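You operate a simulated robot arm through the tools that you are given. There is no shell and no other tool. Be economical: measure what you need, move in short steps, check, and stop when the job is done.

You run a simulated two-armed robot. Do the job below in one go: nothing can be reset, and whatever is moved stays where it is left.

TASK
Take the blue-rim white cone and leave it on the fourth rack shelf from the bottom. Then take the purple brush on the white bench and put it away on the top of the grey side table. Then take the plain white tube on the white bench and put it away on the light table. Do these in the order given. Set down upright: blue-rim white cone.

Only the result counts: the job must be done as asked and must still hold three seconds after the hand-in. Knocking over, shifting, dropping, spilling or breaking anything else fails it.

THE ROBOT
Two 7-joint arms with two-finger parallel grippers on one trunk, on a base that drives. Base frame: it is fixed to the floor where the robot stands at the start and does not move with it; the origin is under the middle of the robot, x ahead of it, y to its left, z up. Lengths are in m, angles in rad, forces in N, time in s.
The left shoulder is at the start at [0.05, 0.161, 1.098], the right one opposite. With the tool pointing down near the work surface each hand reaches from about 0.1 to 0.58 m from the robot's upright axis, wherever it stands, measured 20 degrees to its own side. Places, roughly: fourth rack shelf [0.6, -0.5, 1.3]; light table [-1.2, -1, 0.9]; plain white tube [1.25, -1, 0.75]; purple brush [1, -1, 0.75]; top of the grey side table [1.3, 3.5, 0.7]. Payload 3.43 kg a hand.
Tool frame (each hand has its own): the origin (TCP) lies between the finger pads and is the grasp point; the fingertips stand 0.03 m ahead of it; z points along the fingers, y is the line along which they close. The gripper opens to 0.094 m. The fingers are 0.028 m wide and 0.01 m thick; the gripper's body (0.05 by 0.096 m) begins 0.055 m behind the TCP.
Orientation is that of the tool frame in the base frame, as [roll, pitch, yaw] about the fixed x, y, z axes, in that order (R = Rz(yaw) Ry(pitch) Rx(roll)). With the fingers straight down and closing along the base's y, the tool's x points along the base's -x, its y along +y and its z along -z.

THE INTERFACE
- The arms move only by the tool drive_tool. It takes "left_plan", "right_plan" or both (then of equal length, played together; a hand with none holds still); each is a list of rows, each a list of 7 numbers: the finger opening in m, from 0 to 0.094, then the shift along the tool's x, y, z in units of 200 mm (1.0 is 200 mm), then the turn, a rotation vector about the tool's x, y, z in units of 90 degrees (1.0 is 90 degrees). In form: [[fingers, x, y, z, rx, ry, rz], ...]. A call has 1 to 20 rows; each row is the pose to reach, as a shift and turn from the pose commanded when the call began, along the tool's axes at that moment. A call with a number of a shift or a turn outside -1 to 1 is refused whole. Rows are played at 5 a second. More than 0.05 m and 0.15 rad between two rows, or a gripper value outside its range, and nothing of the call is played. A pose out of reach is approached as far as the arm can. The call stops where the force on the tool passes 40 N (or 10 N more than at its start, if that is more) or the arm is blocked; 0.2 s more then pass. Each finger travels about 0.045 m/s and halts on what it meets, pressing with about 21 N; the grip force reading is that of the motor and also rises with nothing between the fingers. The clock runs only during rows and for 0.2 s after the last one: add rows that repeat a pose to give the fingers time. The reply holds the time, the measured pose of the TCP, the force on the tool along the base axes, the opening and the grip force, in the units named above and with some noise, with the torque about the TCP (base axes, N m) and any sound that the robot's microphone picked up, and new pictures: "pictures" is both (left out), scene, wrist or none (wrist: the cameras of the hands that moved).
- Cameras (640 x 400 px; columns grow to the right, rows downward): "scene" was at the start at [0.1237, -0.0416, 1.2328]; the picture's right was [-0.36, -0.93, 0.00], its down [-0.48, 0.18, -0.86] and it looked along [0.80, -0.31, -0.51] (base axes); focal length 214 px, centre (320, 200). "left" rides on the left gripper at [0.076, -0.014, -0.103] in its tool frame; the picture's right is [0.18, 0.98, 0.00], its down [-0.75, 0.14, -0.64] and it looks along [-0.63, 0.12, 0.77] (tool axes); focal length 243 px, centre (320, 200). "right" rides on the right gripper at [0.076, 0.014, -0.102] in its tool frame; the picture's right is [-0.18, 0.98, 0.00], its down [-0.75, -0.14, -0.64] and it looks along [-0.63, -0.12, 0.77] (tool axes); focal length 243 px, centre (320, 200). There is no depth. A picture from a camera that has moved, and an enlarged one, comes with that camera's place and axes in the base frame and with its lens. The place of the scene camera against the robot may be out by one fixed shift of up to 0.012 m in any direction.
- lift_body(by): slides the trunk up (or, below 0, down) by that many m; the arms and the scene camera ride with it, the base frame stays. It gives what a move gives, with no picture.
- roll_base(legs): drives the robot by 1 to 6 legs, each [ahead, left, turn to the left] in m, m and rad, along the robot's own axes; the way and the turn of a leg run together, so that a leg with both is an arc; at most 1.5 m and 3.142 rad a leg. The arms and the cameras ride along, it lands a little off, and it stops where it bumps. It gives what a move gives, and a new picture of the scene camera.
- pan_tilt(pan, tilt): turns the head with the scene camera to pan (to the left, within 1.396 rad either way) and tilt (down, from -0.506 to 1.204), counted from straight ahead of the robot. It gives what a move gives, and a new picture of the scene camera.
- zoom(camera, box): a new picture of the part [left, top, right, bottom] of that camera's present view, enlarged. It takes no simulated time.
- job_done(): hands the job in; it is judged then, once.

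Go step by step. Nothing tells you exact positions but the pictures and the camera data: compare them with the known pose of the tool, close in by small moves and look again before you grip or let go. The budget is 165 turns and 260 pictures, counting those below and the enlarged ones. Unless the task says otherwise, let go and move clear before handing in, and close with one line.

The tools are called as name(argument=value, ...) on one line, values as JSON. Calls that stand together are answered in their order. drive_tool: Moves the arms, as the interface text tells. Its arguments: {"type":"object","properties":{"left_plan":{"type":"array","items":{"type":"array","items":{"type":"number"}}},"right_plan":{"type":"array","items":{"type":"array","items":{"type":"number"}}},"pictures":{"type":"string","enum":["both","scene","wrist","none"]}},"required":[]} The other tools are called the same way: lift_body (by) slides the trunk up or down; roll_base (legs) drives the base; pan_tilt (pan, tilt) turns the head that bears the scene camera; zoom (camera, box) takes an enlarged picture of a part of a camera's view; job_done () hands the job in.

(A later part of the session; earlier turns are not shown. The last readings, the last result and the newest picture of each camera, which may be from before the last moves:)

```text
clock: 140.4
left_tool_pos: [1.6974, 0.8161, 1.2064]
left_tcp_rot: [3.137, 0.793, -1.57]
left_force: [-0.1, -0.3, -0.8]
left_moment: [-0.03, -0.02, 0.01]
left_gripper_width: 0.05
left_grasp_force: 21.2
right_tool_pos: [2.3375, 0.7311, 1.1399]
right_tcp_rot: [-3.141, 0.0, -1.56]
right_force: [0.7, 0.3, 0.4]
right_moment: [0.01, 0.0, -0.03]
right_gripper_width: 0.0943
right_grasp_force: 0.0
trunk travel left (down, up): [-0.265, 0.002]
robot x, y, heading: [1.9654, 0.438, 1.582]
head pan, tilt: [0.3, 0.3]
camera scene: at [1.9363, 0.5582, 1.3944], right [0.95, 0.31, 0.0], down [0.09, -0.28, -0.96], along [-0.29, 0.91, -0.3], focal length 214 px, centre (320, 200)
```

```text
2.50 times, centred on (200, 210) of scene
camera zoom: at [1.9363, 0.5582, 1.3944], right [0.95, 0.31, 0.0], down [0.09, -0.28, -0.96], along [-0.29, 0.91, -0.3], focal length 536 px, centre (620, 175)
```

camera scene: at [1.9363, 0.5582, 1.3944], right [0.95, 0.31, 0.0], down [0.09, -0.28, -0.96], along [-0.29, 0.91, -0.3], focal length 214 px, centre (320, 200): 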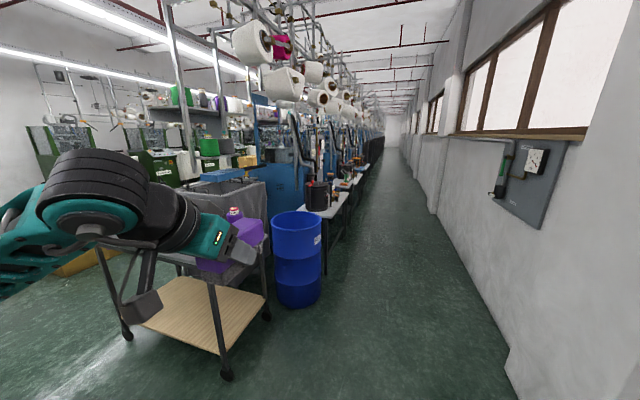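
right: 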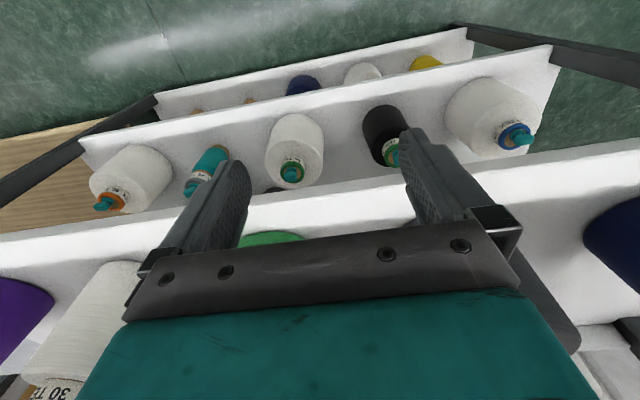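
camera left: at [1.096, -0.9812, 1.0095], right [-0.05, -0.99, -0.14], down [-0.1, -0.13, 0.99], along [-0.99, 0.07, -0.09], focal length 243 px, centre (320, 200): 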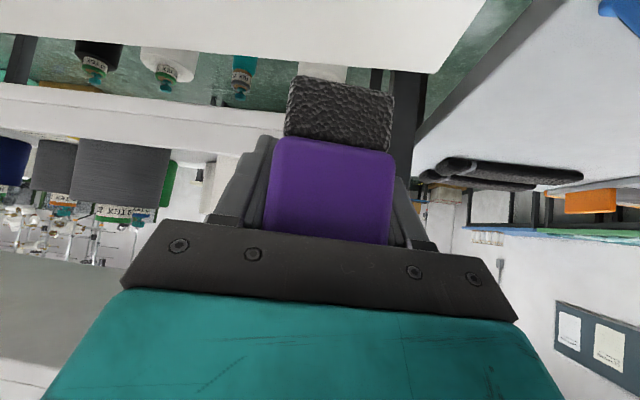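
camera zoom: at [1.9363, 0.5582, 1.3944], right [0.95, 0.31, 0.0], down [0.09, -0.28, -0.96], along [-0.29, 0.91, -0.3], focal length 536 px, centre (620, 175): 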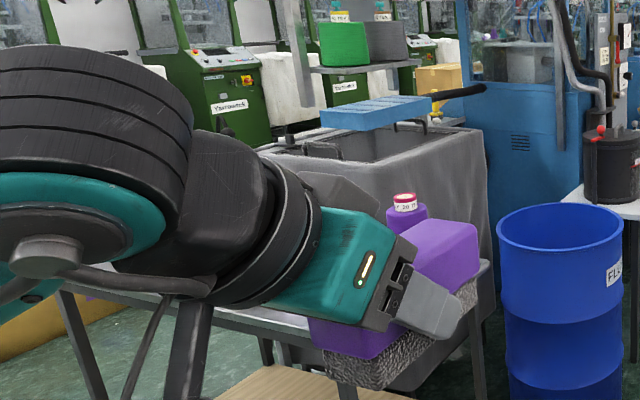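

There are several side tables along the machines. I'll drive further to see the one at y about 3.5.

roll_base(legs=[[1.5, 0.0, -0.012]])

pan_tilt(pan=0.5, tilt=0.45)

```text
clock: 148.0
left_tool_pos: [1.6952, 2.351, 1.2055]
left_tcp_rot: [3.136, 0.795, -1.583]
left_force: [1.0, -0.4, -0.7]
left_moment: [0.0, 0.04, 0.04]
left_gripper_width: 0.0498
left_grasp_force: 21.0
right_tool_pos: [2.3332, 2.2582, 1.14]
right_tcp_rot: [3.141, 0.0, -1.574]
right_force: [-0.3, 0.5, 0.2]
right_moment: [0.04, 0.0, -0.02]
right_gripper_width: 0.0943
right_grasp_force: 0.0
trunk travel left (down, up): [-0.265, 0.002]
robot x, y, heading: [1.9621, 1.9679, 1.566]
head pan, tilt: [0.3, 0.3]
camera scene: at [1.9309, 2.0901, 1.3945], right [0.96, 0.29, 0.0], down [0.09, -0.28, -0.96], along [-0.28, 0.91, -0.3], focal length 214 px, centre (320, 200)
```

scene: 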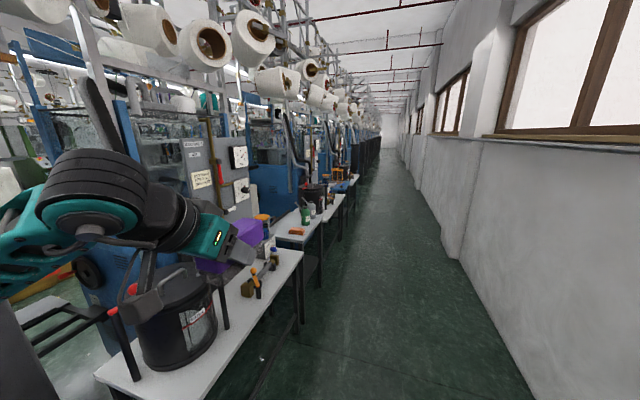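

```text
clock: 148.7
left_tool_pos: [1.6955, 2.3528, 1.2075]
left_tcp_rot: [3.134, 0.795, -1.582]
left_force: [0.1, 0.3, -0.4]
left_moment: [-0.01, 0.03, 0.02]
left_gripper_width: 0.0501
left_grasp_force: 21.2
right_tool_pos: [2.3327, 2.2591, 1.1405]
right_tcp_rot: [3.14, 0.002, -1.574]
right_force: [0.1, -0.1, 0.2]
right_moment: [0.0, 0.03, -0.02]
right_gripper_width: 0.0939
right_grasp_force: 0.1
trunk travel left (down, up): [-0.265, 0.002]
robot x, y, heading: [1.9621, 1.9703, 1.57]
head pan, tilt: [0.499, 0.45]
camera scene: at [1.9146, 2.0815, 1.3806], right [0.88, 0.48, 0.0], down [0.21, -0.38, -0.9], along [-0.43, 0.79, -0.43], focal length 214 px, centre (320, 200)
```

scene: 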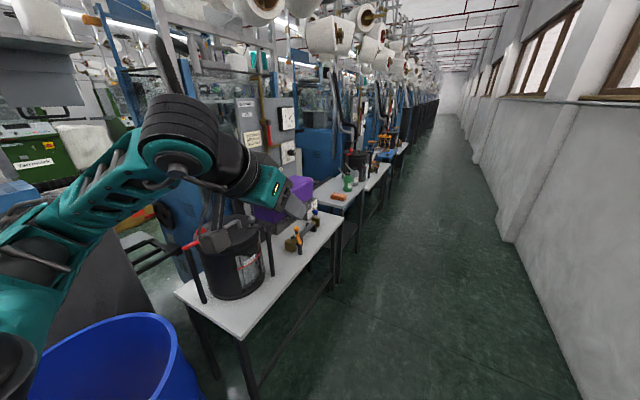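

Table 1 spans y about 2.3–3.2 and table 2 starts after it. Enlarging to compare them.

zoom(camera="scene", box=[290, 120, 420, 230])

zoom(camera="scene", box=[160, 180, 360, 400])

```text
3.64 times, centred on (355, 175) of scene
camera zoom: at [1.9146, 2.0815, 1.3806], right [0.88, 0.48, 0.0], down [0.21, -0.38, -0.9], along [-0.43, 0.79, -0.43], focal length 780 px, centre (193, 291)
```

zoom: 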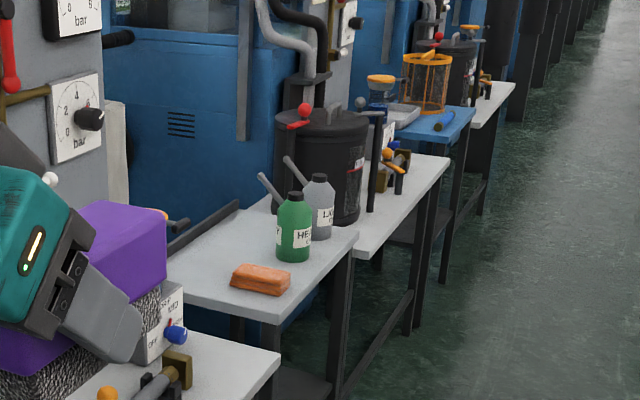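

```text
1.82 times, centred on (260, 290) of scene
camera zoom: at [1.9146, 2.0815, 1.3806], right [0.88, 0.48, 0.0], down [0.21, -0.38, -0.9], along [-0.43, 0.79, -0.43], focal length 390 px, centre (429, 36)
```

zoom: 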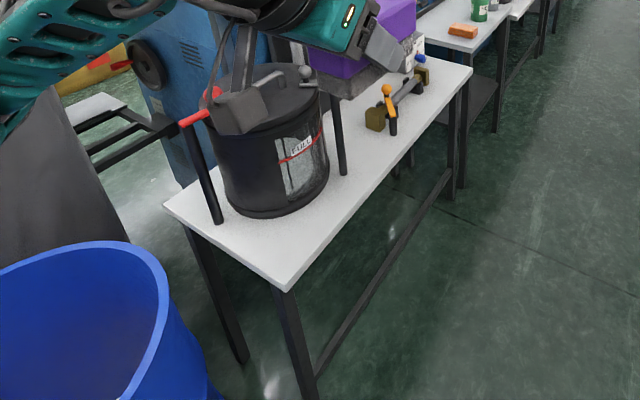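

Table B (grey, with bottles and an orange soap, y about 3.3–3.76, x up to 1.43) matches the grey side table. I'll drive beside it and turn to face it.

roll_base(legs=[[1.5, 0.0, 0.0], [0.0, 0.0, 1.57]])

pan_tilt(pan=0.0, tilt=0.7)

```text
clock: 160.0
left_tool_pos: [1.568, 3.2094, 1.206]
left_tcp_rot: [3.136, 0.794, 0.016]
left_force: [0.0, -0.1, -1.6]
left_moment: [0.02, -0.02, -0.01]
left_gripper_width: 0.0501
left_grasp_force: 20.8
right_tool_pos: [1.6431, 3.8499, 1.1414]
right_tcp_rot: [3.141, 0.001, 0.027]
right_force: [-0.7, 1.1, -1.1]
right_moment: [0.03, -0.02, -0.01]
right_gripper_width: 0.0942
right_grasp_force: 0.2
trunk travel left (down, up): [-0.265, 0.002]
robot x, y, heading: [1.9417, 3.4828, -3.114]
head pan, tilt: [0.499, 0.45]
camera scene: at [1.8222, 3.4275, 1.3805], right [-0.5, 0.86, 0.0], down [0.38, 0.22, -0.9], along [-0.78, -0.45, -0.44], focal length 214 px, centre (320, 200)
```

scene: 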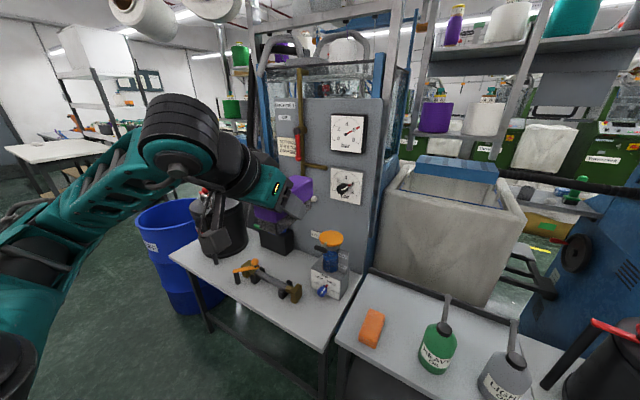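

```text
clock: 160.9
left_tool_pos: [1.5689, 3.2096, 1.2067]
left_tcp_rot: [3.137, 0.795, 0.018]
left_force: [-0.1, -0.7, -1.5]
left_moment: [-0.02, -0.04, 0.05]
left_gripper_width: 0.0502
left_grasp_force: 21.5
right_tool_pos: [1.6425, 3.8491, 1.1392]
right_tcp_rot: [3.14, 0.0, 0.026]
right_force: [-0.2, -0.5, 0.4]
right_moment: [0.0, -0.03, -0.02]
right_gripper_width: 0.0938
right_grasp_force: 0.1
trunk travel left (down, up): [-0.265, 0.002]
robot x, y, heading: [1.9446, 3.4858, -3.113]
head pan, tilt: [0.0, 0.7]
camera scene: at [1.8168, 3.4713, 1.3584], right [-0.03, 1.0, 0.0], down [0.64, 0.02, -0.77], along [-0.76, -0.02, -0.64], focal length 214 px, centre (320, 200)
```

scene: 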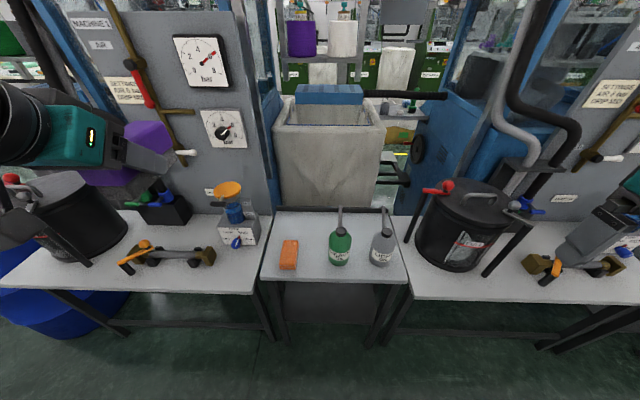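

The free spot is between the soap (y about 3.35) and the green bottle (y about 3.53), toward the back. I'll close in with the base.

roll_base(legs=[[0.155, -0.07, -0.028]])

zoom(camera="scene", box=[220, 180, 460, 340])

```text
clock: 162.4
left_tool_pos: [1.4025, 3.2869, 1.2062]
left_tcp_rot: [3.136, 0.791, -0.009]
left_force: [-1.2, -0.5, -1.6]
left_moment: [-0.01, -0.03, 0.0]
left_gripper_width: 0.05
left_grasp_force: 21.1
right_tool_pos: [1.4927, 3.9247, 1.139]
right_tcp_rot: [-3.141, 0.0, 0.0]
right_force: [-0.2, -0.1, 0.3]
right_moment: [0.0, -0.03, 0.02]
right_gripper_width: 0.094
right_grasp_force: 0.0
trunk travel left (down, up): [-0.265, 0.002]
robot x, y, heading: [1.7843, 3.5502, -3.136]
head pan, tilt: [0.0, 0.7]
camera scene: at [1.6573, 3.5421, 1.3583], right [0.0, 1.0, 0.0], down [0.64, 0.0, -0.76], along [-0.76, 0.0, -0.64], focal length 214 px, centre (320, 200)
```

scene: 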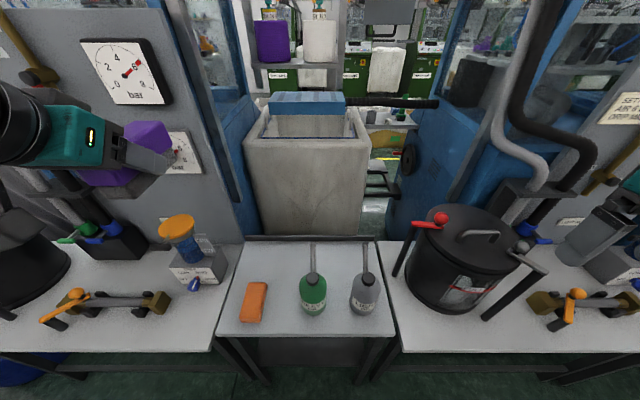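

```text
2.50 times, centred on (340, 260) of scene
camera zoom: at [1.6573, 3.5421, 1.3583], right [0.0, 1.0, 0.0], down [0.64, 0.0, -0.76], along [-0.76, 0.0, -0.64], focal length 536 px, centre (270, 50)
```

zoom: 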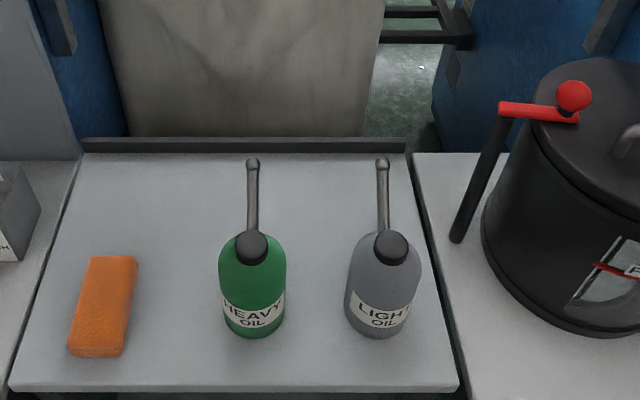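

Table B is at z 0.70, x 1.13–1.447. Target TCP for release is about (1.235, 3.42). I'll move above it first.

drive_tool(left_plan=[[0.03, -0.04, -0.11, 0.16, 0, 0, 0], [0.03, -0.08, -0.22, 0.32, 0, 0, 0], [0.03, -0.12, -0.33, 0.48, 0, 0, 0], [0.03, -0.16, -0.44, 0.64, 0, 0, 0], [0.03, -0.2, -0.55, 0.8, 0, 0, 0], [0.03, -0.237, -0.66, 0.95, 0, 0, 0], [0.03, -0.237, -0.66, 0.95, 0, 0, 0]])

```text
clock: 164.0
left_tool_pos: [1.2337, 3.4214, 1.1047]
left_tcp_rot: [3.136, 0.794, -0.009]
left_force: [0.8, -0.6, -1.5]
left_moment: [0.03, 0.01, -0.02]
left_gripper_width: 0.05
left_grasp_force: 21.0
right_tool_pos: [1.493, 3.9243, 1.1409]
right_tcp_rot: [3.142, 0.0, -0.001]
right_force: [0.5, 0.1, 0.4]
right_moment: [-0.01, 0.01, 0.03]
right_gripper_width: 0.0942
right_grasp_force: 0.0
trunk travel left (down, up): [-0.265, 0.002]
robot x, y, heading: [1.7831, 3.5499, -3.143]
head pan, tilt: [0.0, 0.7]
camera scene: at [1.6583, 3.5415, 1.3584], right [0.0, 1.0, 0.0], down [0.64, 0.0, -0.77], along [-0.77, 0.0, -0.64], focal length 214 px, centre (320, 200)
camera left: at [1.3621, 3.4343, 1.1228], right [0.12, -0.98, -0.13], down [-0.07, -0.14, 0.99], along [-0.99, -0.11, -0.09], focal length 243 px, centre (320, 200)
```

scene: 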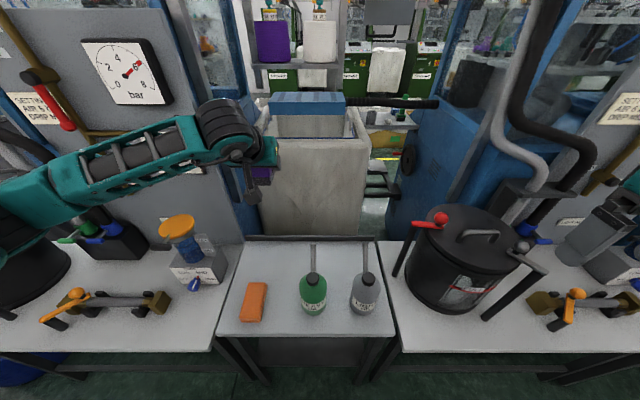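
left: 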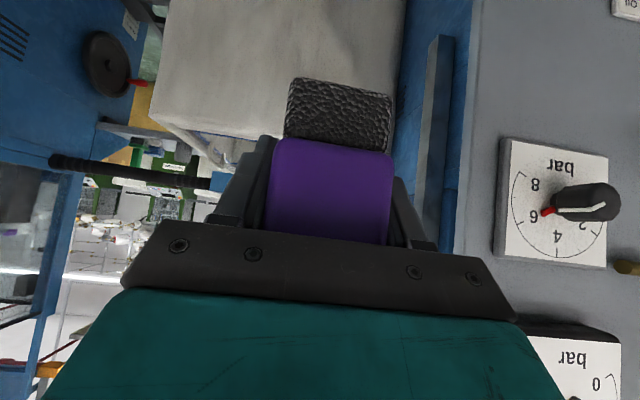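

Above the target. Lowering 20 cm, watching the orange cup and bottles.

drive_tool(left_plan=[[0.03, 0.13, 0, 0.11, 0, 0, 0], [0.03, 0.26, 0, 0.22, 0, 0, 0], [0.03, 0.39, 0, 0.33, 0, 0, 0], [0.03, 0.52, 0, 0.44, 0, 0, 0], [0.03, 0.65, 0, 0.55, 0, 0, 0], [0.03, 0.764, 0, 0.65, 0, 0, 0], [0.03, 0.764, 0, 0.65, 0, 0, 0]])

zoom(camera="scene", box=[120, 130, 440, 330])

```text
clock: 165.6
left_tool_pos: [1.2499, 3.4189, 0.9059]
left_tcp_rot: [3.137, 0.794, -0.009]
left_force: [-1.8, -0.8, -2.1]
left_moment: [-0.01, -0.01, -0.03]
left_gripper_width: 0.05
left_grasp_force: 20.7
right_tool_pos: [1.4935, 3.9244, 1.1398]
right_tcp_rot: [3.141, -0.003, 0.0]
right_force: [0.0, 0.3, -0.5]
right_moment: [-0.04, 0.02, -0.03]
right_gripper_width: 0.0939
right_grasp_force: 0.0
trunk travel left (down, up): [-0.265, 0.002]
robot x, y, heading: [1.7867, 3.5504, -3.139]
head pan, tilt: [0.0, 0.7]
camera scene: at [1.6581, 3.5418, 1.3584], right [0.0, 1.0, 0.0], down [0.64, 0.0, -0.76], along [-0.76, 0.0, -0.64], focal length 214 px, centre (320, 200)
camera left: at [1.3771, 3.4324, 0.9232], right [0.12, -0.98, -0.13], down [-0.07, -0.14, 0.99], along [-0.99, -0.11, -0.09], focal length 243 px, centre (320, 200)
```

scene: 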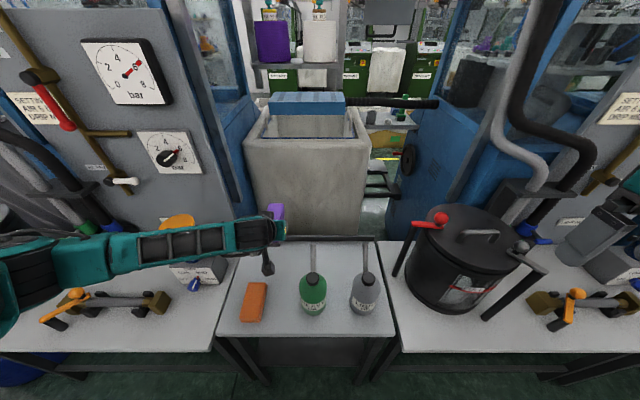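
left: 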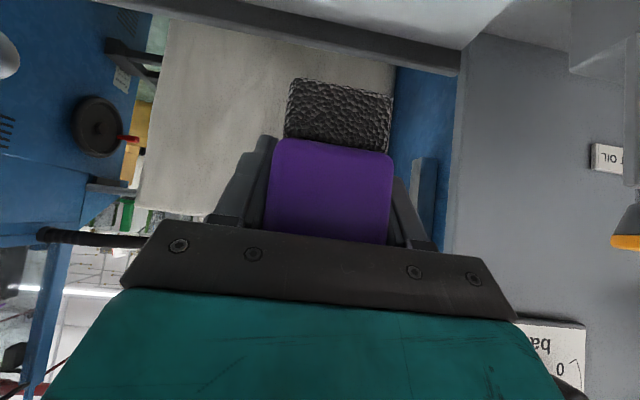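

```text
2.00 times, centred on (280, 230) of scene
camera zoom: at [1.6581, 3.5418, 1.3584], right [0.0, 1.0, 0.0], down [0.64, 0.0, -0.76], along [-0.76, 0.0, -0.64], focal length 429 px, centre (400, 140)
```

zoom: 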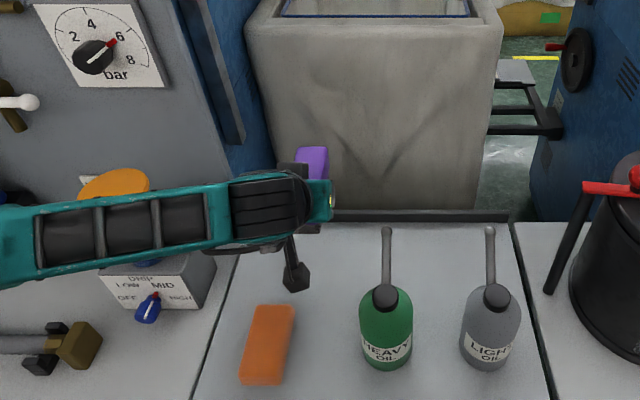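

The forearm is well in front of the cup. Lowering 12 cm more.

drive_tool(left_plan=[[0.03, 0.14, 0, 0.14, 0, 0, 0], [0.03, 0.28, 0, 0.28, 0, 0, 0], [0.03, 0.42, 0, 0.415, 0, 0, 0], [0.03, 0.42, 0, 0.415, 0, 0, 0]])

zoom(camera="scene", box=[180, 180, 400, 330])

```text
clock: 166.6
left_tool_pos: [1.2494, 3.42, 0.7949]
left_tcp_rot: [3.132, 0.786, -0.01]
left_force: [-0.4, -0.7, -2.0]
left_moment: [0.03, 0.01, 0.0]
left_gripper_width: 0.0498
left_grasp_force: 21.4
left hand out of reach, approached as far as the arm can: row 3, 4
right_tool_pos: [1.493, 3.924, 1.1391]
right_tcp_rot: [-3.14, 0.0, -0.001]
right_force: [0.4, 0.7, -0.7]
right_moment: [-0.02, -0.01, -0.04]
right_gripper_width: 0.0941
right_grasp_force: 0.0
trunk travel left (down, up): [-0.265, 0.002]
robot x, y, heading: [1.7836, 3.5537, -3.146]
head pan, tilt: [0.0, 0.7]
camera scene: at [1.658, 3.5421, 1.3584], right [0.0, 1.0, 0.0], down [0.64, 0.0, -0.76], along [-0.76, 0.0, -0.64], focal length 214 px, centre (320, 200)
camera left: at [1.3771, 3.4335, 0.8142], right [0.13, -0.98, -0.12], down [-0.08, -0.13, 0.99], along [-0.99, -0.12, -0.09], focal length 243 px, centre (320, 200)
```

scene: 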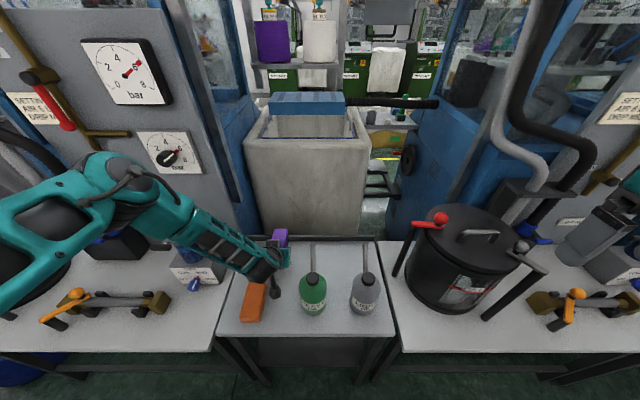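
left: 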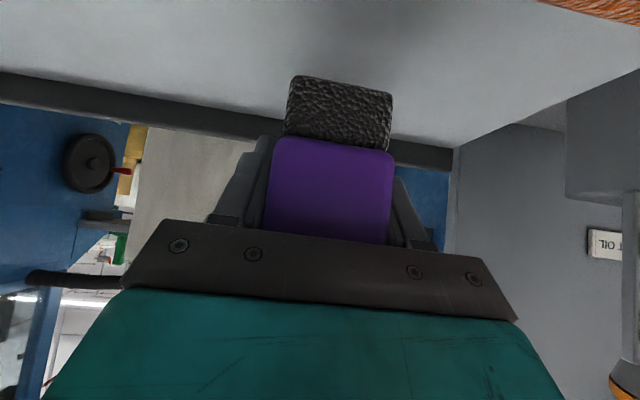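

```text
2.67 times, centred on (290, 255) of scene
camera zoom: at [1.658, 3.5421, 1.3584], right [0.0, 1.0, 0.0], down [0.64, 0.0, -0.76], along [-0.76, 0.0, -0.64], focal length 572 px, centre (400, 53)
```

zoom: 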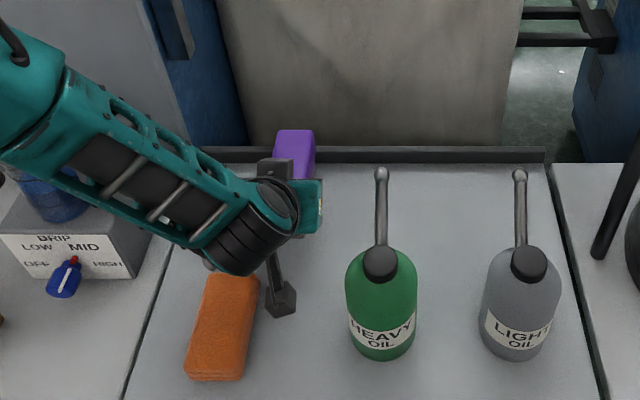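

The arm's elbow flipped up and the hand is at its low limit; I'll finish with the trunk instead, lowering 3 cm, then check.

lift_body(by=-0.03)

pan_tilt(pan=0.35, tilt=0.8)

zoom(camera="left", box=[200, 0, 520, 200])

```text
clock: 167.4
left_tool_pos: [1.2499, 3.4194, 0.7653]
left_tcp_rot: [3.131, 0.787, -0.009]
left_force: [-0.8, -0.1, -0.7]
left_moment: [0.0, -0.02, -0.01]
left_gripper_width: 0.05
left_grasp_force: 21.0
right_tool_pos: [1.4929, 3.9248, 1.1089]
right_tcp_rot: [3.14, -0.001, 0.0]
right_force: [0.5, -0.6, 0.9]
right_moment: [-0.02, -0.01, 0.02]
right_gripper_width: 0.0938
right_grasp_force: 0.1
trunk travel left (down, up): [-0.235, 0.032]
robot x, y, heading: [1.7843, 3.5498, -3.135]
head pan, tilt: [0.0, 0.7]
```

```text
clock: 168.2
left_tool_pos: [1.2497, 3.4192, 0.7664]
left_tcp_rot: [3.13, 0.787, -0.011]
left_force: [-0.3, 0.6, -1.5]
left_moment: [-0.01, 0.01, 0.04]
left_gripper_width: 0.0497
left_grasp_force: 21.1
right_tool_pos: [1.4931, 3.9242, 1.1098]
right_tcp_rot: [3.141, 0.0, 0.0]
right_force: [-0.3, 0.4, -0.3]
right_moment: [0.02, 0.01, 0.0]
right_gripper_width: 0.094
right_grasp_force: 0.0
trunk travel left (down, up): [-0.235, 0.032]
robot x, y, heading: [1.7825, 3.5496, -3.139]
head pan, tilt: [0.351, 0.799]
camera scene: at [1.6672, 3.5142, 1.3201], right [-0.34, 0.94, 0.0], down [0.67, 0.25, -0.7], along [-0.65, -0.24, -0.72], focal length 214 px, centre (320, 200)
```

scene: 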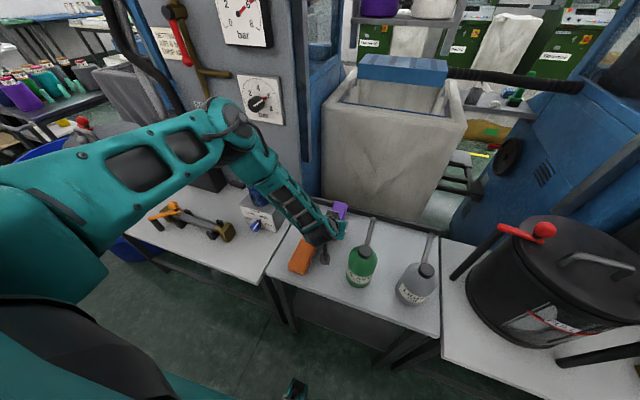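

```text
2.00 times, centred on (360, 100) of left
camera zoom: at [1.3775, 3.4334, 0.784], right [0.13, -0.98, -0.12], down [-0.08, -0.13, 0.99], along [-0.99, -0.12, -0.09], focal length 485 px, centre (240, 400)
```

zoom: 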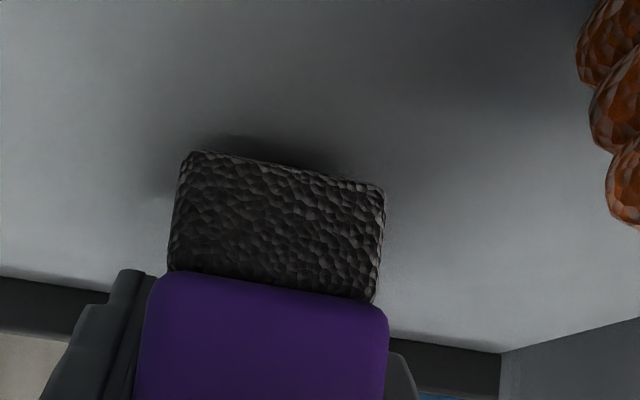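

Only about 8 mm left. Lowering the trunk in small steps.

lift_body(by=-0.006)

zoom(camera="left", box=[200, 0, 520, 200])

zoom(camera="scene", box=[230, 170, 420, 300])

```text
clock: 168.8
left_tool_pos: [1.2498, 3.419, 0.7593]
left_tcp_rot: [3.132, 0.787, -0.01]
left_force: [0.4, -0.2, -1.2]
left_moment: [-0.05, 0.0, 0.02]
left_gripper_width: 0.0499
left_grasp_force: 20.8
right_tool_pos: [1.4934, 3.9249, 1.1045]
right_tcp_rot: [-3.14, 0.001, 0.0]
right_force: [0.5, -0.3, 0.1]
right_moment: [-0.01, 0.0, 0.05]
right_gripper_width: 0.094
right_grasp_force: 0.1
trunk travel left (down, up): [-0.229, 0.038]
robot x, y, heading: [1.7805, 3.5515, -3.146]
head pan, tilt: [0.351, 0.799]
```

```text
2.00 times, centred on (360, 100) of left
camera zoom: at [1.3776, 3.4334, 0.7781], right [0.13, -0.98, -0.12], down [-0.08, -0.13, 0.99], along [-0.99, -0.12, -0.09], focal length 485 px, centre (240, 400)
```

zoom: 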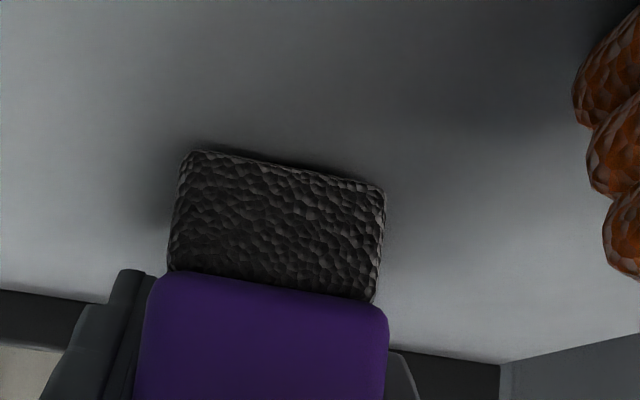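

```text
3.08 times, centred on (325, 235) of scene
camera zoom: at [1.6674, 3.5141, 1.3141], right [-0.34, 0.94, 0.0], down [0.67, 0.25, -0.7], along [-0.65, -0.24, -0.72], focal length 660 px, centre (305, 92)
```

zoom: 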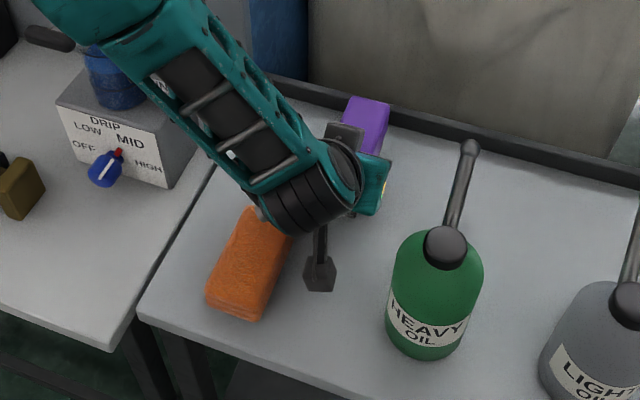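

lift_body(by=-0.005)

zoom(camera="left", box=[200, 0, 520, 200])

```text
clock: 169.3
left_tool_pos: [1.2499, 3.4194, 0.7579]
left_tcp_rot: [3.131, 0.793, -0.01]
left_force: [3.5, -1.5, 12.7]
left_moment: [0.27, 0.29, -0.01]
left_gripper_width: 0.0502
left_grasp_force: 20.8
right_tool_pos: [1.4948, 3.9234, 1.1]
right_tcp_rot: [3.141, 0.002, 0.001]
right_force: [-0.4, -0.3, 0.1]
right_moment: [0.03, -0.01, 0.03]
right_gripper_width: 0.0939
right_grasp_force: 0.1
trunk travel left (down, up): [-0.224, 0.043]
robot x, y, heading: [1.7836, 3.5508, -3.139]
head pan, tilt: [0.351, 0.799]
```

```text
2.00 times, centred on (360, 100) of left
camera zoom: at [1.377, 3.4337, 0.7749], right [0.13, -0.98, -0.12], down [-0.07, -0.13, 0.99], along [-0.99, -0.12, -0.09], focal length 485 px, centre (240, 400)
```

zoom: 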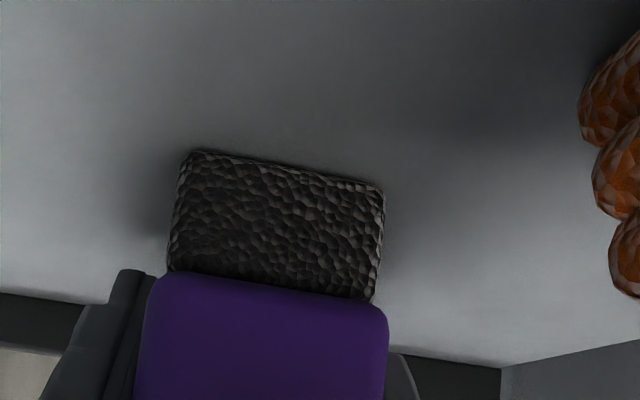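

Contact made. Releasing gently, then lifting with the trunk.

drive_tool(left_plan=[[0.06, 0, 0, 0, 0, 0, 0], [0.07, 0, 0, 0, 0, 0, 0], [0.075, 0, 0, 0, 0, 0, 0], [0.075, 0, 0, 0, 0, 0, 0]], pictures="wrist")

lift_body(by=0.04)

zoom(camera="left", box=[160, 0, 480, 200])

```text
clock: 170.3
left_tool_pos: [1.2496, 3.4197, 0.7544]
left_tcp_rot: [3.133, 0.788, -0.009]
left_force: [0.6, 0.0, 0.1]
left_moment: [0.0, -0.01, 0.01]
left_gripper_width: 0.0751
left_grasp_force: 0.0
right_tool_pos: [1.4924, 3.925, 1.0992]
right_tcp_rot: [-3.14, -0.001, 0.0]
right_force: [-0.8, 0.7, -0.1]
right_moment: [0.01, -0.01, -0.01]
right_gripper_width: 0.094
right_grasp_force: 0.0
trunk travel left (down, up): [-0.224, 0.043]
robot x, y, heading: [1.7807, 3.5535, -3.138]
head pan, tilt: [0.351, 0.799]
camera left: at [1.3775, 3.4334, 0.7731], right [0.13, -0.98, -0.12], down [-0.08, -0.13, 0.99], along [-0.99, -0.12, -0.09], focal length 243 px, centre (320, 200)
```

left: 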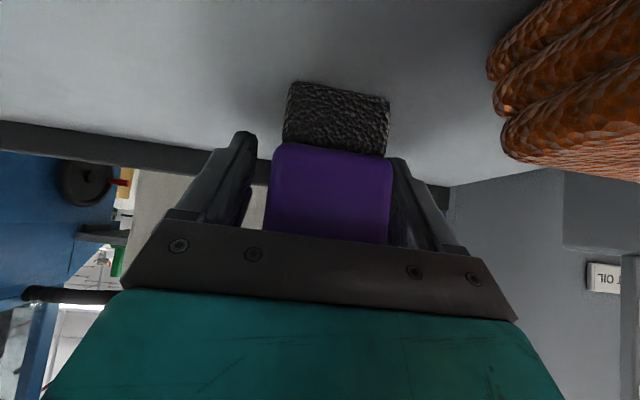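

```text
clock: 171.1
left_tool_pos: [1.2497, 3.4209, 0.7945]
left_tcp_rot: [3.133, 0.787, -0.01]
left_force: [0.1, 1.1, -0.1]
left_moment: [-0.01, -0.01, 0.01]
left_gripper_width: 0.075
left_grasp_force: 0.0
right_tool_pos: [1.4927, 3.9246, 1.1385]
right_tcp_rot: [3.141, -0.001, -0.001]
right_force: [0.2, -0.8, 0.1]
right_moment: [0.03, 0.01, 0.0]
right_gripper_width: 0.0939
right_grasp_force: 0.1
trunk travel left (down, up): [-0.264, 0.003]
robot x, y, heading: [1.7816, 3.5476, -3.137]
head pan, tilt: [0.351, 0.799]
```

```text
2.00 times, centred on (320, 100) of left
camera zoom: at [1.3775, 3.4334, 0.8131], right [0.13, -0.98, -0.12], down [-0.08, -0.13, 0.99], along [-0.99, -0.12, -0.09], focal length 485 px, centre (320, 400)
```

zoom: 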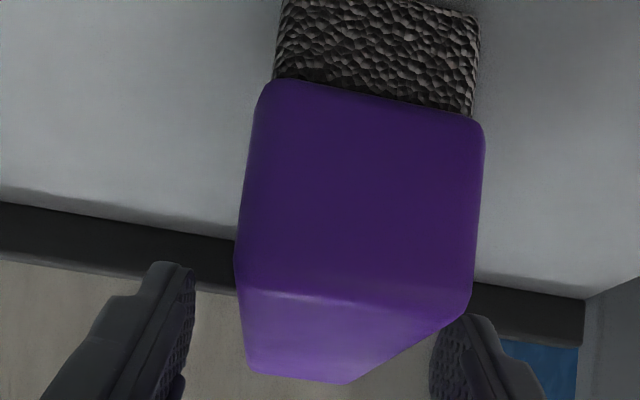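

Released; the brush stands stable on the grey table. I'll back the base straight away.

roll_base(legs=[[-0.2, 0.0, 0.0]])

pan_tilt(pan=0.3, tilt=0.6)

zoom(camera="scene", box=[180, 130, 420, 290])

```text
clock: 172.7
left_tool_pos: [1.4459, 3.4207, 0.7945]
left_tcp_rot: [3.13, 0.789, -0.01]
left_force: [0.1, -0.9, 0.5]
left_moment: [0.02, -0.01, -0.04]
left_gripper_width: 0.075
left_grasp_force: 0.1
right_tool_pos: [1.6887, 3.9255, 1.1393]
right_tcp_rot: [3.142, 0.0, 0.0]
right_force: [0.2, -0.5, 0.1]
right_moment: [0.03, 0.0, 0.01]
right_gripper_width: 0.0938
right_grasp_force: 0.0
trunk travel left (down, up): [-0.264, 0.003]
robot x, y, heading: [1.9761, 3.5491, -3.138]
head pan, tilt: [0.351, 0.799]
camera scene: at [1.8631, 3.5144, 1.3492], right [-0.34, 0.94, 0.0], down [0.67, 0.25, -0.7], along [-0.66, -0.24, -0.72], focal length 214 px, centre (320, 200)
```

scene: 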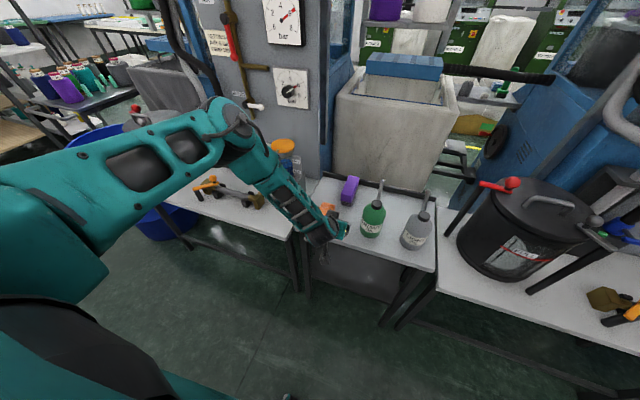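

```text
clock: 173.4
left_tool_pos: [1.4434, 3.4203, 0.7942]
left_tcp_rot: [3.132, 0.787, -0.01]
left_force: [-0.3, 1.1, 0.0]
left_moment: [-0.01, 0.01, -0.02]
left_gripper_width: 0.0753
left_grasp_force: 0.0
right_tool_pos: [1.6879, 3.9244, 1.1395]
right_tcp_rot: [-3.141, 0.0, 0.0]
right_force: [-0.5, -0.6, 0.6]
right_moment: [0.0, 0.0, -0.02]
right_gripper_width: 0.0942
right_grasp_force: 0.0
trunk travel left (down, up): [-0.264, 0.003]
robot x, y, heading: [1.9797, 3.5457, -3.139]
head pan, tilt: [0.3, 0.6]
camera scene: at [1.8536, 3.5159, 1.3659], right [-0.3, 0.95, 0.0], down [0.54, 0.17, -0.82], along [-0.79, -0.24, -0.57], focal length 214 px, centre (320, 200)
```

scene: 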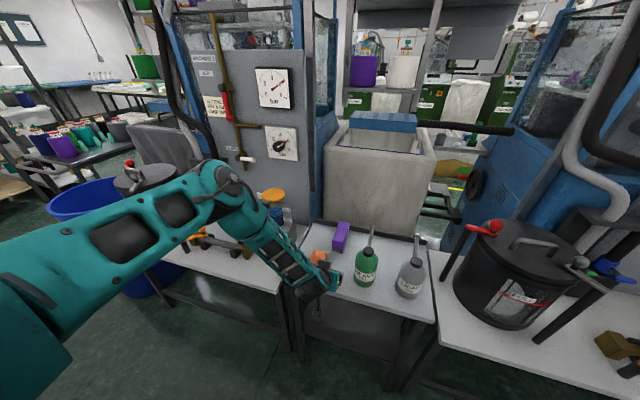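

```text
2.50 times, centred on (300, 210) of scene
camera zoom: at [1.8536, 3.5159, 1.3659], right [-0.3, 0.95, 0.0], down [0.54, 0.17, -0.82], along [-0.79, -0.24, -0.57], focal length 536 px, centre (370, 175)
```

zoom: 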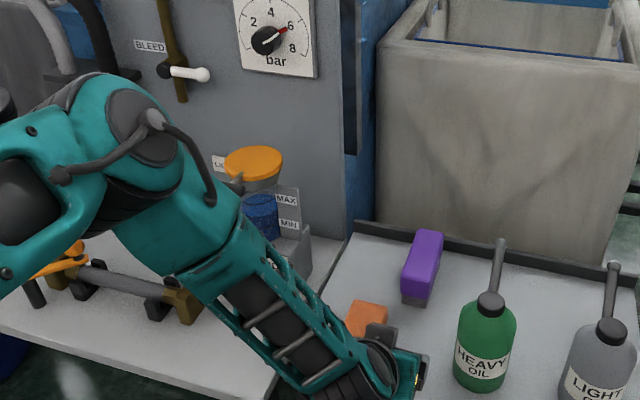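

The brush is placed and everything else stands untouched. Raising the left arm before driving back.

drive_tool(left_plan=[[0.075, -0.14, 0, -0.14, 0, 0, 0], [0.075, -0.28, 0, -0.28, 0, 0, 0], [0.075, -0.42, 0, -0.42, 0, 0, 0], [0.075, -0.56, 0, -0.56, 0, 0, 0], [0.075, -0.7, 0, -0.7, 0, 0, 0], [0.075, -0.84, 0, -0.84, 0, 0, 0], [0.075, -0.98, 0, -0.98, 0, 0, 0], [0.075, -0.98, 0, -0.98, 0, 0, 0]], pictures="scene")

```text
clock: 175.2
left_tool_pos: [1.4472, 3.424, 1.0721]
left_tcp_rot: [3.131, 0.789, -0.013]
left_force: [0.9, 0.7, -1.1]
left_moment: [-0.01, -0.02, -0.06]
left_gripper_width: 0.0751
left_grasp_force: 0.1
right_tool_pos: [1.6884, 3.9243, 1.1386]
right_tcp_rot: [-3.141, -0.001, 0.0]
right_force: [0.4, 0.2, 0.8]
right_moment: [0.03, -0.01, -0.01]
right_gripper_width: 0.0941
right_grasp_force: 0.1
trunk travel left (down, up): [-0.264, 0.003]
robot x, y, heading: [1.9744, 3.5508, -3.138]
head pan, tilt: [0.3, 0.6]
camera scene: at [1.8534, 3.516, 1.366], right [-0.3, 0.95, 0.0], down [0.54, 0.17, -0.82], along [-0.79, -0.24, -0.57], focal length 214 px, centre (320, 200)
```

scene: 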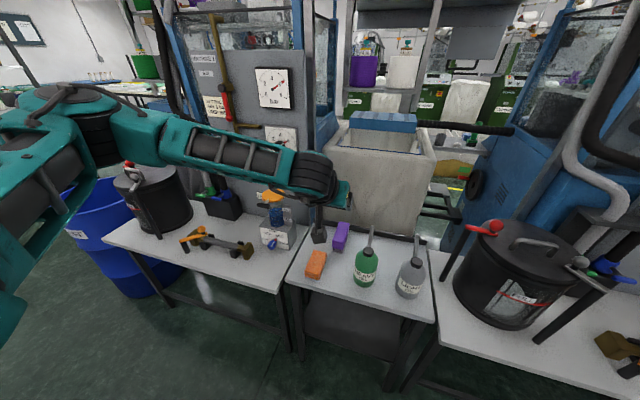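

Converting the left hand to pointing down, tucked, then driving back the way I came (turn to +y, reverse down the corridor).

drive_tool(left_plan=[[0.075, 0.03, 0.09, -0.15, 0, 0.09, 0], [0.075, 0.06, 0.18, -0.3, 0, 0.18, 0], [0.075, 0.09, 0.27, -0.45, 0, 0.27, 0], [0.075, 0.12, 0.36, -0.6, 0, 0.36, 0], [0.075, 0.15, 0.45, -0.75, 0, 0.45, 0], [0.075, 0.175, 0.5, -0.88, 0, 0.5, 0], [0.075, 0.175, 0.5, -0.88, 0, 0.5, 0]], pictures="none")

roll_base(legs=[[0.0, 0.0, -1.57], [-1.4, 0.0, 0.0]])

```text
clock: 176.8
left_tool_pos: [1.5942, 3.3207, 1.1703]
left_tcp_rot: [3.134, -0.001, -0.003]
left_force: [0.5, -0.1, 0.7]
left_moment: [-0.01, -0.01, -0.02]
left_gripper_width: 0.0749
left_grasp_force: 0.1
right_tool_pos: [1.6886, 3.9248, 1.1389]
right_tcp_rot: [3.141, 0.001, 0.0]
right_force: [0.5, -0.5, 0.9]
right_moment: [-0.01, 0.0, 0.04]
right_gripper_width: 0.0937
right_grasp_force: 0.1
trunk travel left (down, up): [-0.264, 0.003]
robot x, y, heading: [1.9761, 3.5527, -3.139]
head pan, tilt: [0.3, 0.6]
```

```text
clock: 187.7
left_tool_pos: [1.7779, 2.5087, 1.1716]
left_tcp_rot: [3.135, 0.001, -1.552]
left_force: [0.1, 0.3, -0.7]
left_moment: [0.01, -0.04, 0.0]
left_gripper_width: 0.075
left_grasp_force: 0.0
right_tool_pos: [2.382, 2.4285, 1.1386]
right_tcp_rot: [-3.141, 0.0, -1.547]
right_force: [0.6, -0.6, -0.6]
right_moment: [0.0, -0.01, 0.0]
right_gripper_width: 0.0938
right_grasp_force: 0.2
trunk travel left (down, up): [-0.264, 0.003]
robot x, y, heading: [2.0164, 2.1302, 1.603]
head pan, tilt: [0.3, 0.6]
camera scene: at [1.9866, 2.2441, 1.366], right [0.95, 0.32, 0.0], down [0.18, -0.54, -0.83], along [-0.26, 0.78, -0.56], focal length 214 px, centre (320, 200)
```

scene: 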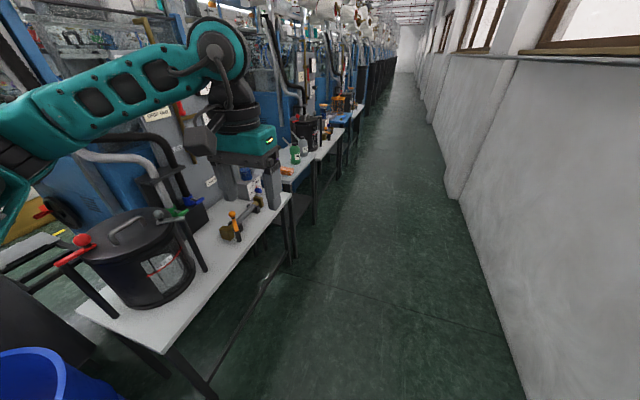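

Correcting the heading and continuing to reverse to the bench.

roll_base(legs=[[0.0, 0.06, -0.03], [-1.45, 0.0, 0.0], [-1.45, 0.0, 0.0]])

```text
clock: 202.6
left_tool_pos: [1.7047, -0.4688, 1.1716]
left_tcp_rot: [3.134, 0.001, -1.59]
left_force: [1.4, -0.2, 0.5]
left_moment: [-0.02, 0.02, 0.02]
left_gripper_width: 0.0748
left_grasp_force: 0.0
right_tool_pos: [2.307, -0.5734, 1.1388]
right_tcp_rot: [3.142, 0.001, -1.586]
right_force: [0.1, 0.4, 0.5]
right_moment: [0.0, 0.05, 0.0]
right_gripper_width: 0.0937
right_grasp_force: 0.0
trunk travel left (down, up): [-0.264, 0.003]
robot x, y, heading: [1.9265, -0.8577, 1.552]
head pan, tilt: [0.3, 0.6]
camera scene: at [1.9038, -0.7409, 1.366], right [0.96, 0.28, 0.0], down [0.16, -0.54, -0.83], along [-0.23, 0.79, -0.56], focal length 214 px, centre (320, 200)
```

scene: 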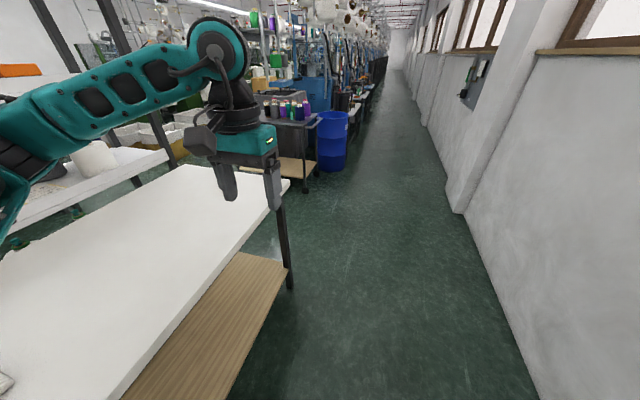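

Now turning toward the bench for the tube.

roll_base(legs=[[0.0, 0.0, 0.79], [0.0, 0.14, 0.0]])

pan_tilt(pan=0.7, tilt=0.8)

zoom(camera="left", box=[0, 0, 640, 400])

```text
clock: 206.1
left_tool_pos: [1.3958, -0.8463, 1.1715]
left_tcp_rot: [3.134, 0.002, -0.788]
left_force: [-0.4, 0.0, -0.4]
left_moment: [0.03, -0.04, 0.02]
left_gripper_width: 0.0749
left_grasp_force: 0.0
right_tool_pos: [1.8892, -0.4859, 1.1402]
right_tcp_rot: [3.14, -0.001, -0.785]
right_force: [0.5, -1.7, -0.6]
right_moment: [0.01, -0.05, -0.01]
right_gripper_width: 0.0939
right_grasp_force: 0.1
trunk travel left (down, up): [-0.264, 0.003]
robot x, y, heading: [1.8317, -0.9565, 2.357]
head pan, tilt: [0.3, 0.6]
camera scene: at [1.7226, -0.895, 1.366], right [0.47, 0.89, 0.0], down [0.5, -0.26, -0.82], along [-0.73, 0.38, -0.57], focal length 214 px, centre (320, 200)
```

scene: 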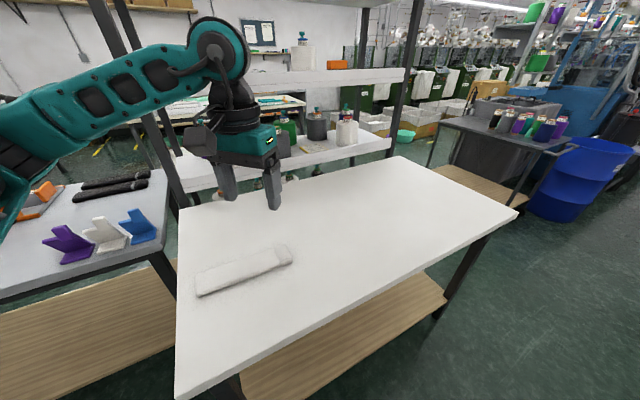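

```text
clock: 206.9
left_tool_pos: [1.3963, -0.8452, 1.1722]
left_tcp_rot: [3.134, 0.001, -0.789]
left_force: [0.5, 0.1, 0.6]
left_moment: [-0.01, 0.02, -0.01]
left_gripper_width: 0.0751
left_grasp_force: 0.0
right_tool_pos: [1.8894, -0.4858, 1.1395]
right_tcp_rot: [3.141, 0.0, -0.785]
right_force: [-0.8, 0.5, 0.4]
right_moment: [0.01, -0.02, 0.01]
right_gripper_width: 0.094
right_grasp_force: 0.2
trunk travel left (down, up): [-0.264, 0.003]
robot x, y, heading: [1.8287, -0.9558, 2.354]
head pan, tilt: [0.7, 0.799]
camera scene: at [1.7211, -0.9286, 1.3492], right [0.09, 1.0, 0.0], down [0.71, -0.06, -0.7], along [-0.69, 0.06, -0.72], focal length 214 px, centre (320, 200)
```

scene: 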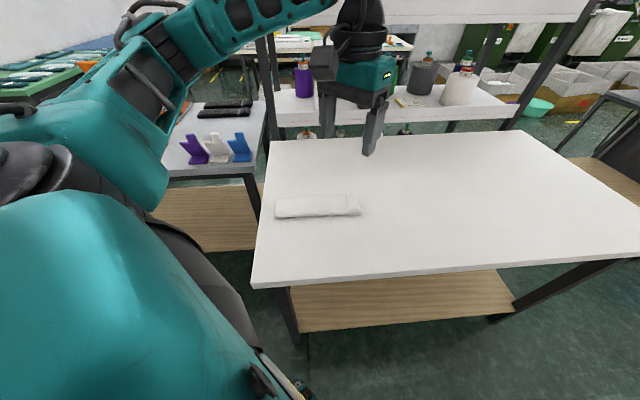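

```text
1.00 times, centred on (320, 200) of left
camera zoom: at [1.462, -0.8891, 1.2739], right [-0.57, -0.82, 0.01], down [-0.63, 0.44, 0.64], along [-0.53, 0.36, -0.76], focal length 243 px, centre (320, 200)
```

zoom: 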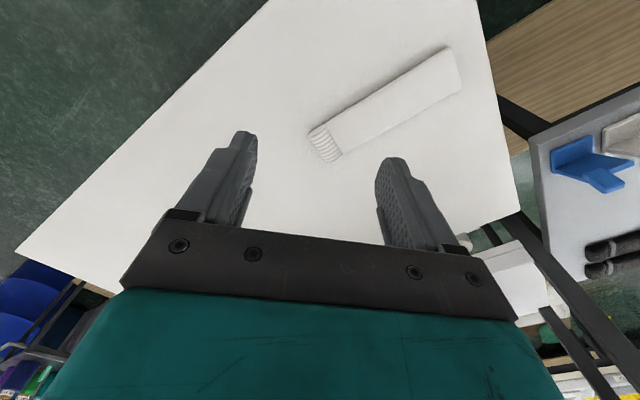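

Tube found at about centre (1.262, -0.895), lying along y. I'll turn the hand to close across it and move above.

drive_tool(left_plan=[[0.094, -0.05, 0.108, 0.143, 0, 0, 0.088], [0.094, -0.1, 0.216, 0.286, 0, 0, 0.176], [0.094, -0.15, 0.324, 0.43, 0, 0, 0.265], [0.094, -0.2, 0.432, 0.573, 0, 0, 0.353], [0.094, -0.25, 0.54, 0.716, 0, 0, 0.442], [0.094, -0.295, 0.65, 0.86, 0, 0, 0.53], [0.094, -0.295, 0.65, 0.86, 0, 0, 0.53]])

```text
clock: 208.5
left_tool_pos: [1.3498, -0.8729, 1.0021]
left_tcp_rot: [3.101, -0.012, -1.566]
left_force: [-0.5, -0.4, 0.1]
left_moment: [-0.01, -0.04, 0.0]
left_gripper_width: 0.094
left_grasp_force: 0.0
left hand out of reach, approached as far as the arm can: row 5, 6, 7
right_tool_pos: [1.8887, -0.4847, 1.1392]
right_tcp_rot: [-3.141, -0.002, -0.785]
right_force: [0.6, -1.0, 0.1]
right_moment: [0.01, -0.01, -0.03]
right_gripper_width: 0.0942
right_grasp_force: 0.1
trunk travel left (down, up): [-0.264, 0.003]
robot x, y, heading: [1.8313, -0.954, 2.359]
head pan, tilt: [0.7, 0.799]
camera scene: at [1.7205, -0.9281, 1.349], right [0.08, 1.0, 0.0], down [0.71, -0.06, -0.7], along [-0.69, 0.06, -0.72], focal length 214 px, centre (320, 200)
camera left: at [1.3689, -0.947, 1.1059], right [-0.98, -0.19, 0.04], down [-0.12, 0.76, 0.64], along [-0.15, 0.62, -0.77], focal length 243 px, centre (320, 200)
```

scene: 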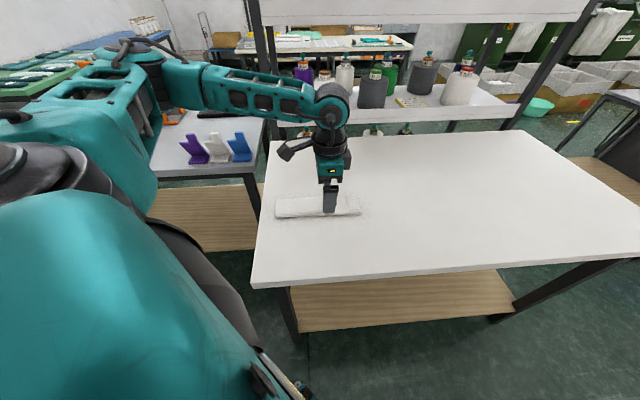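
left: 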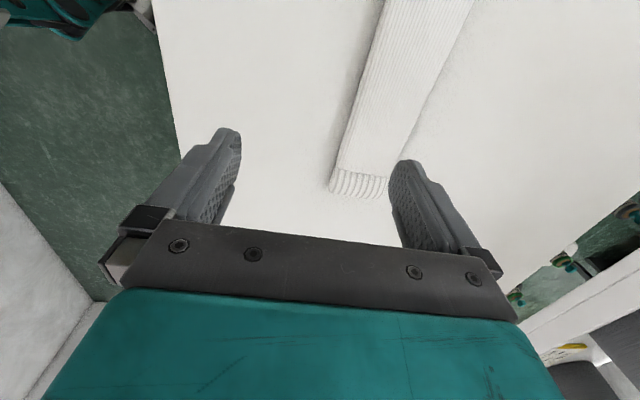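

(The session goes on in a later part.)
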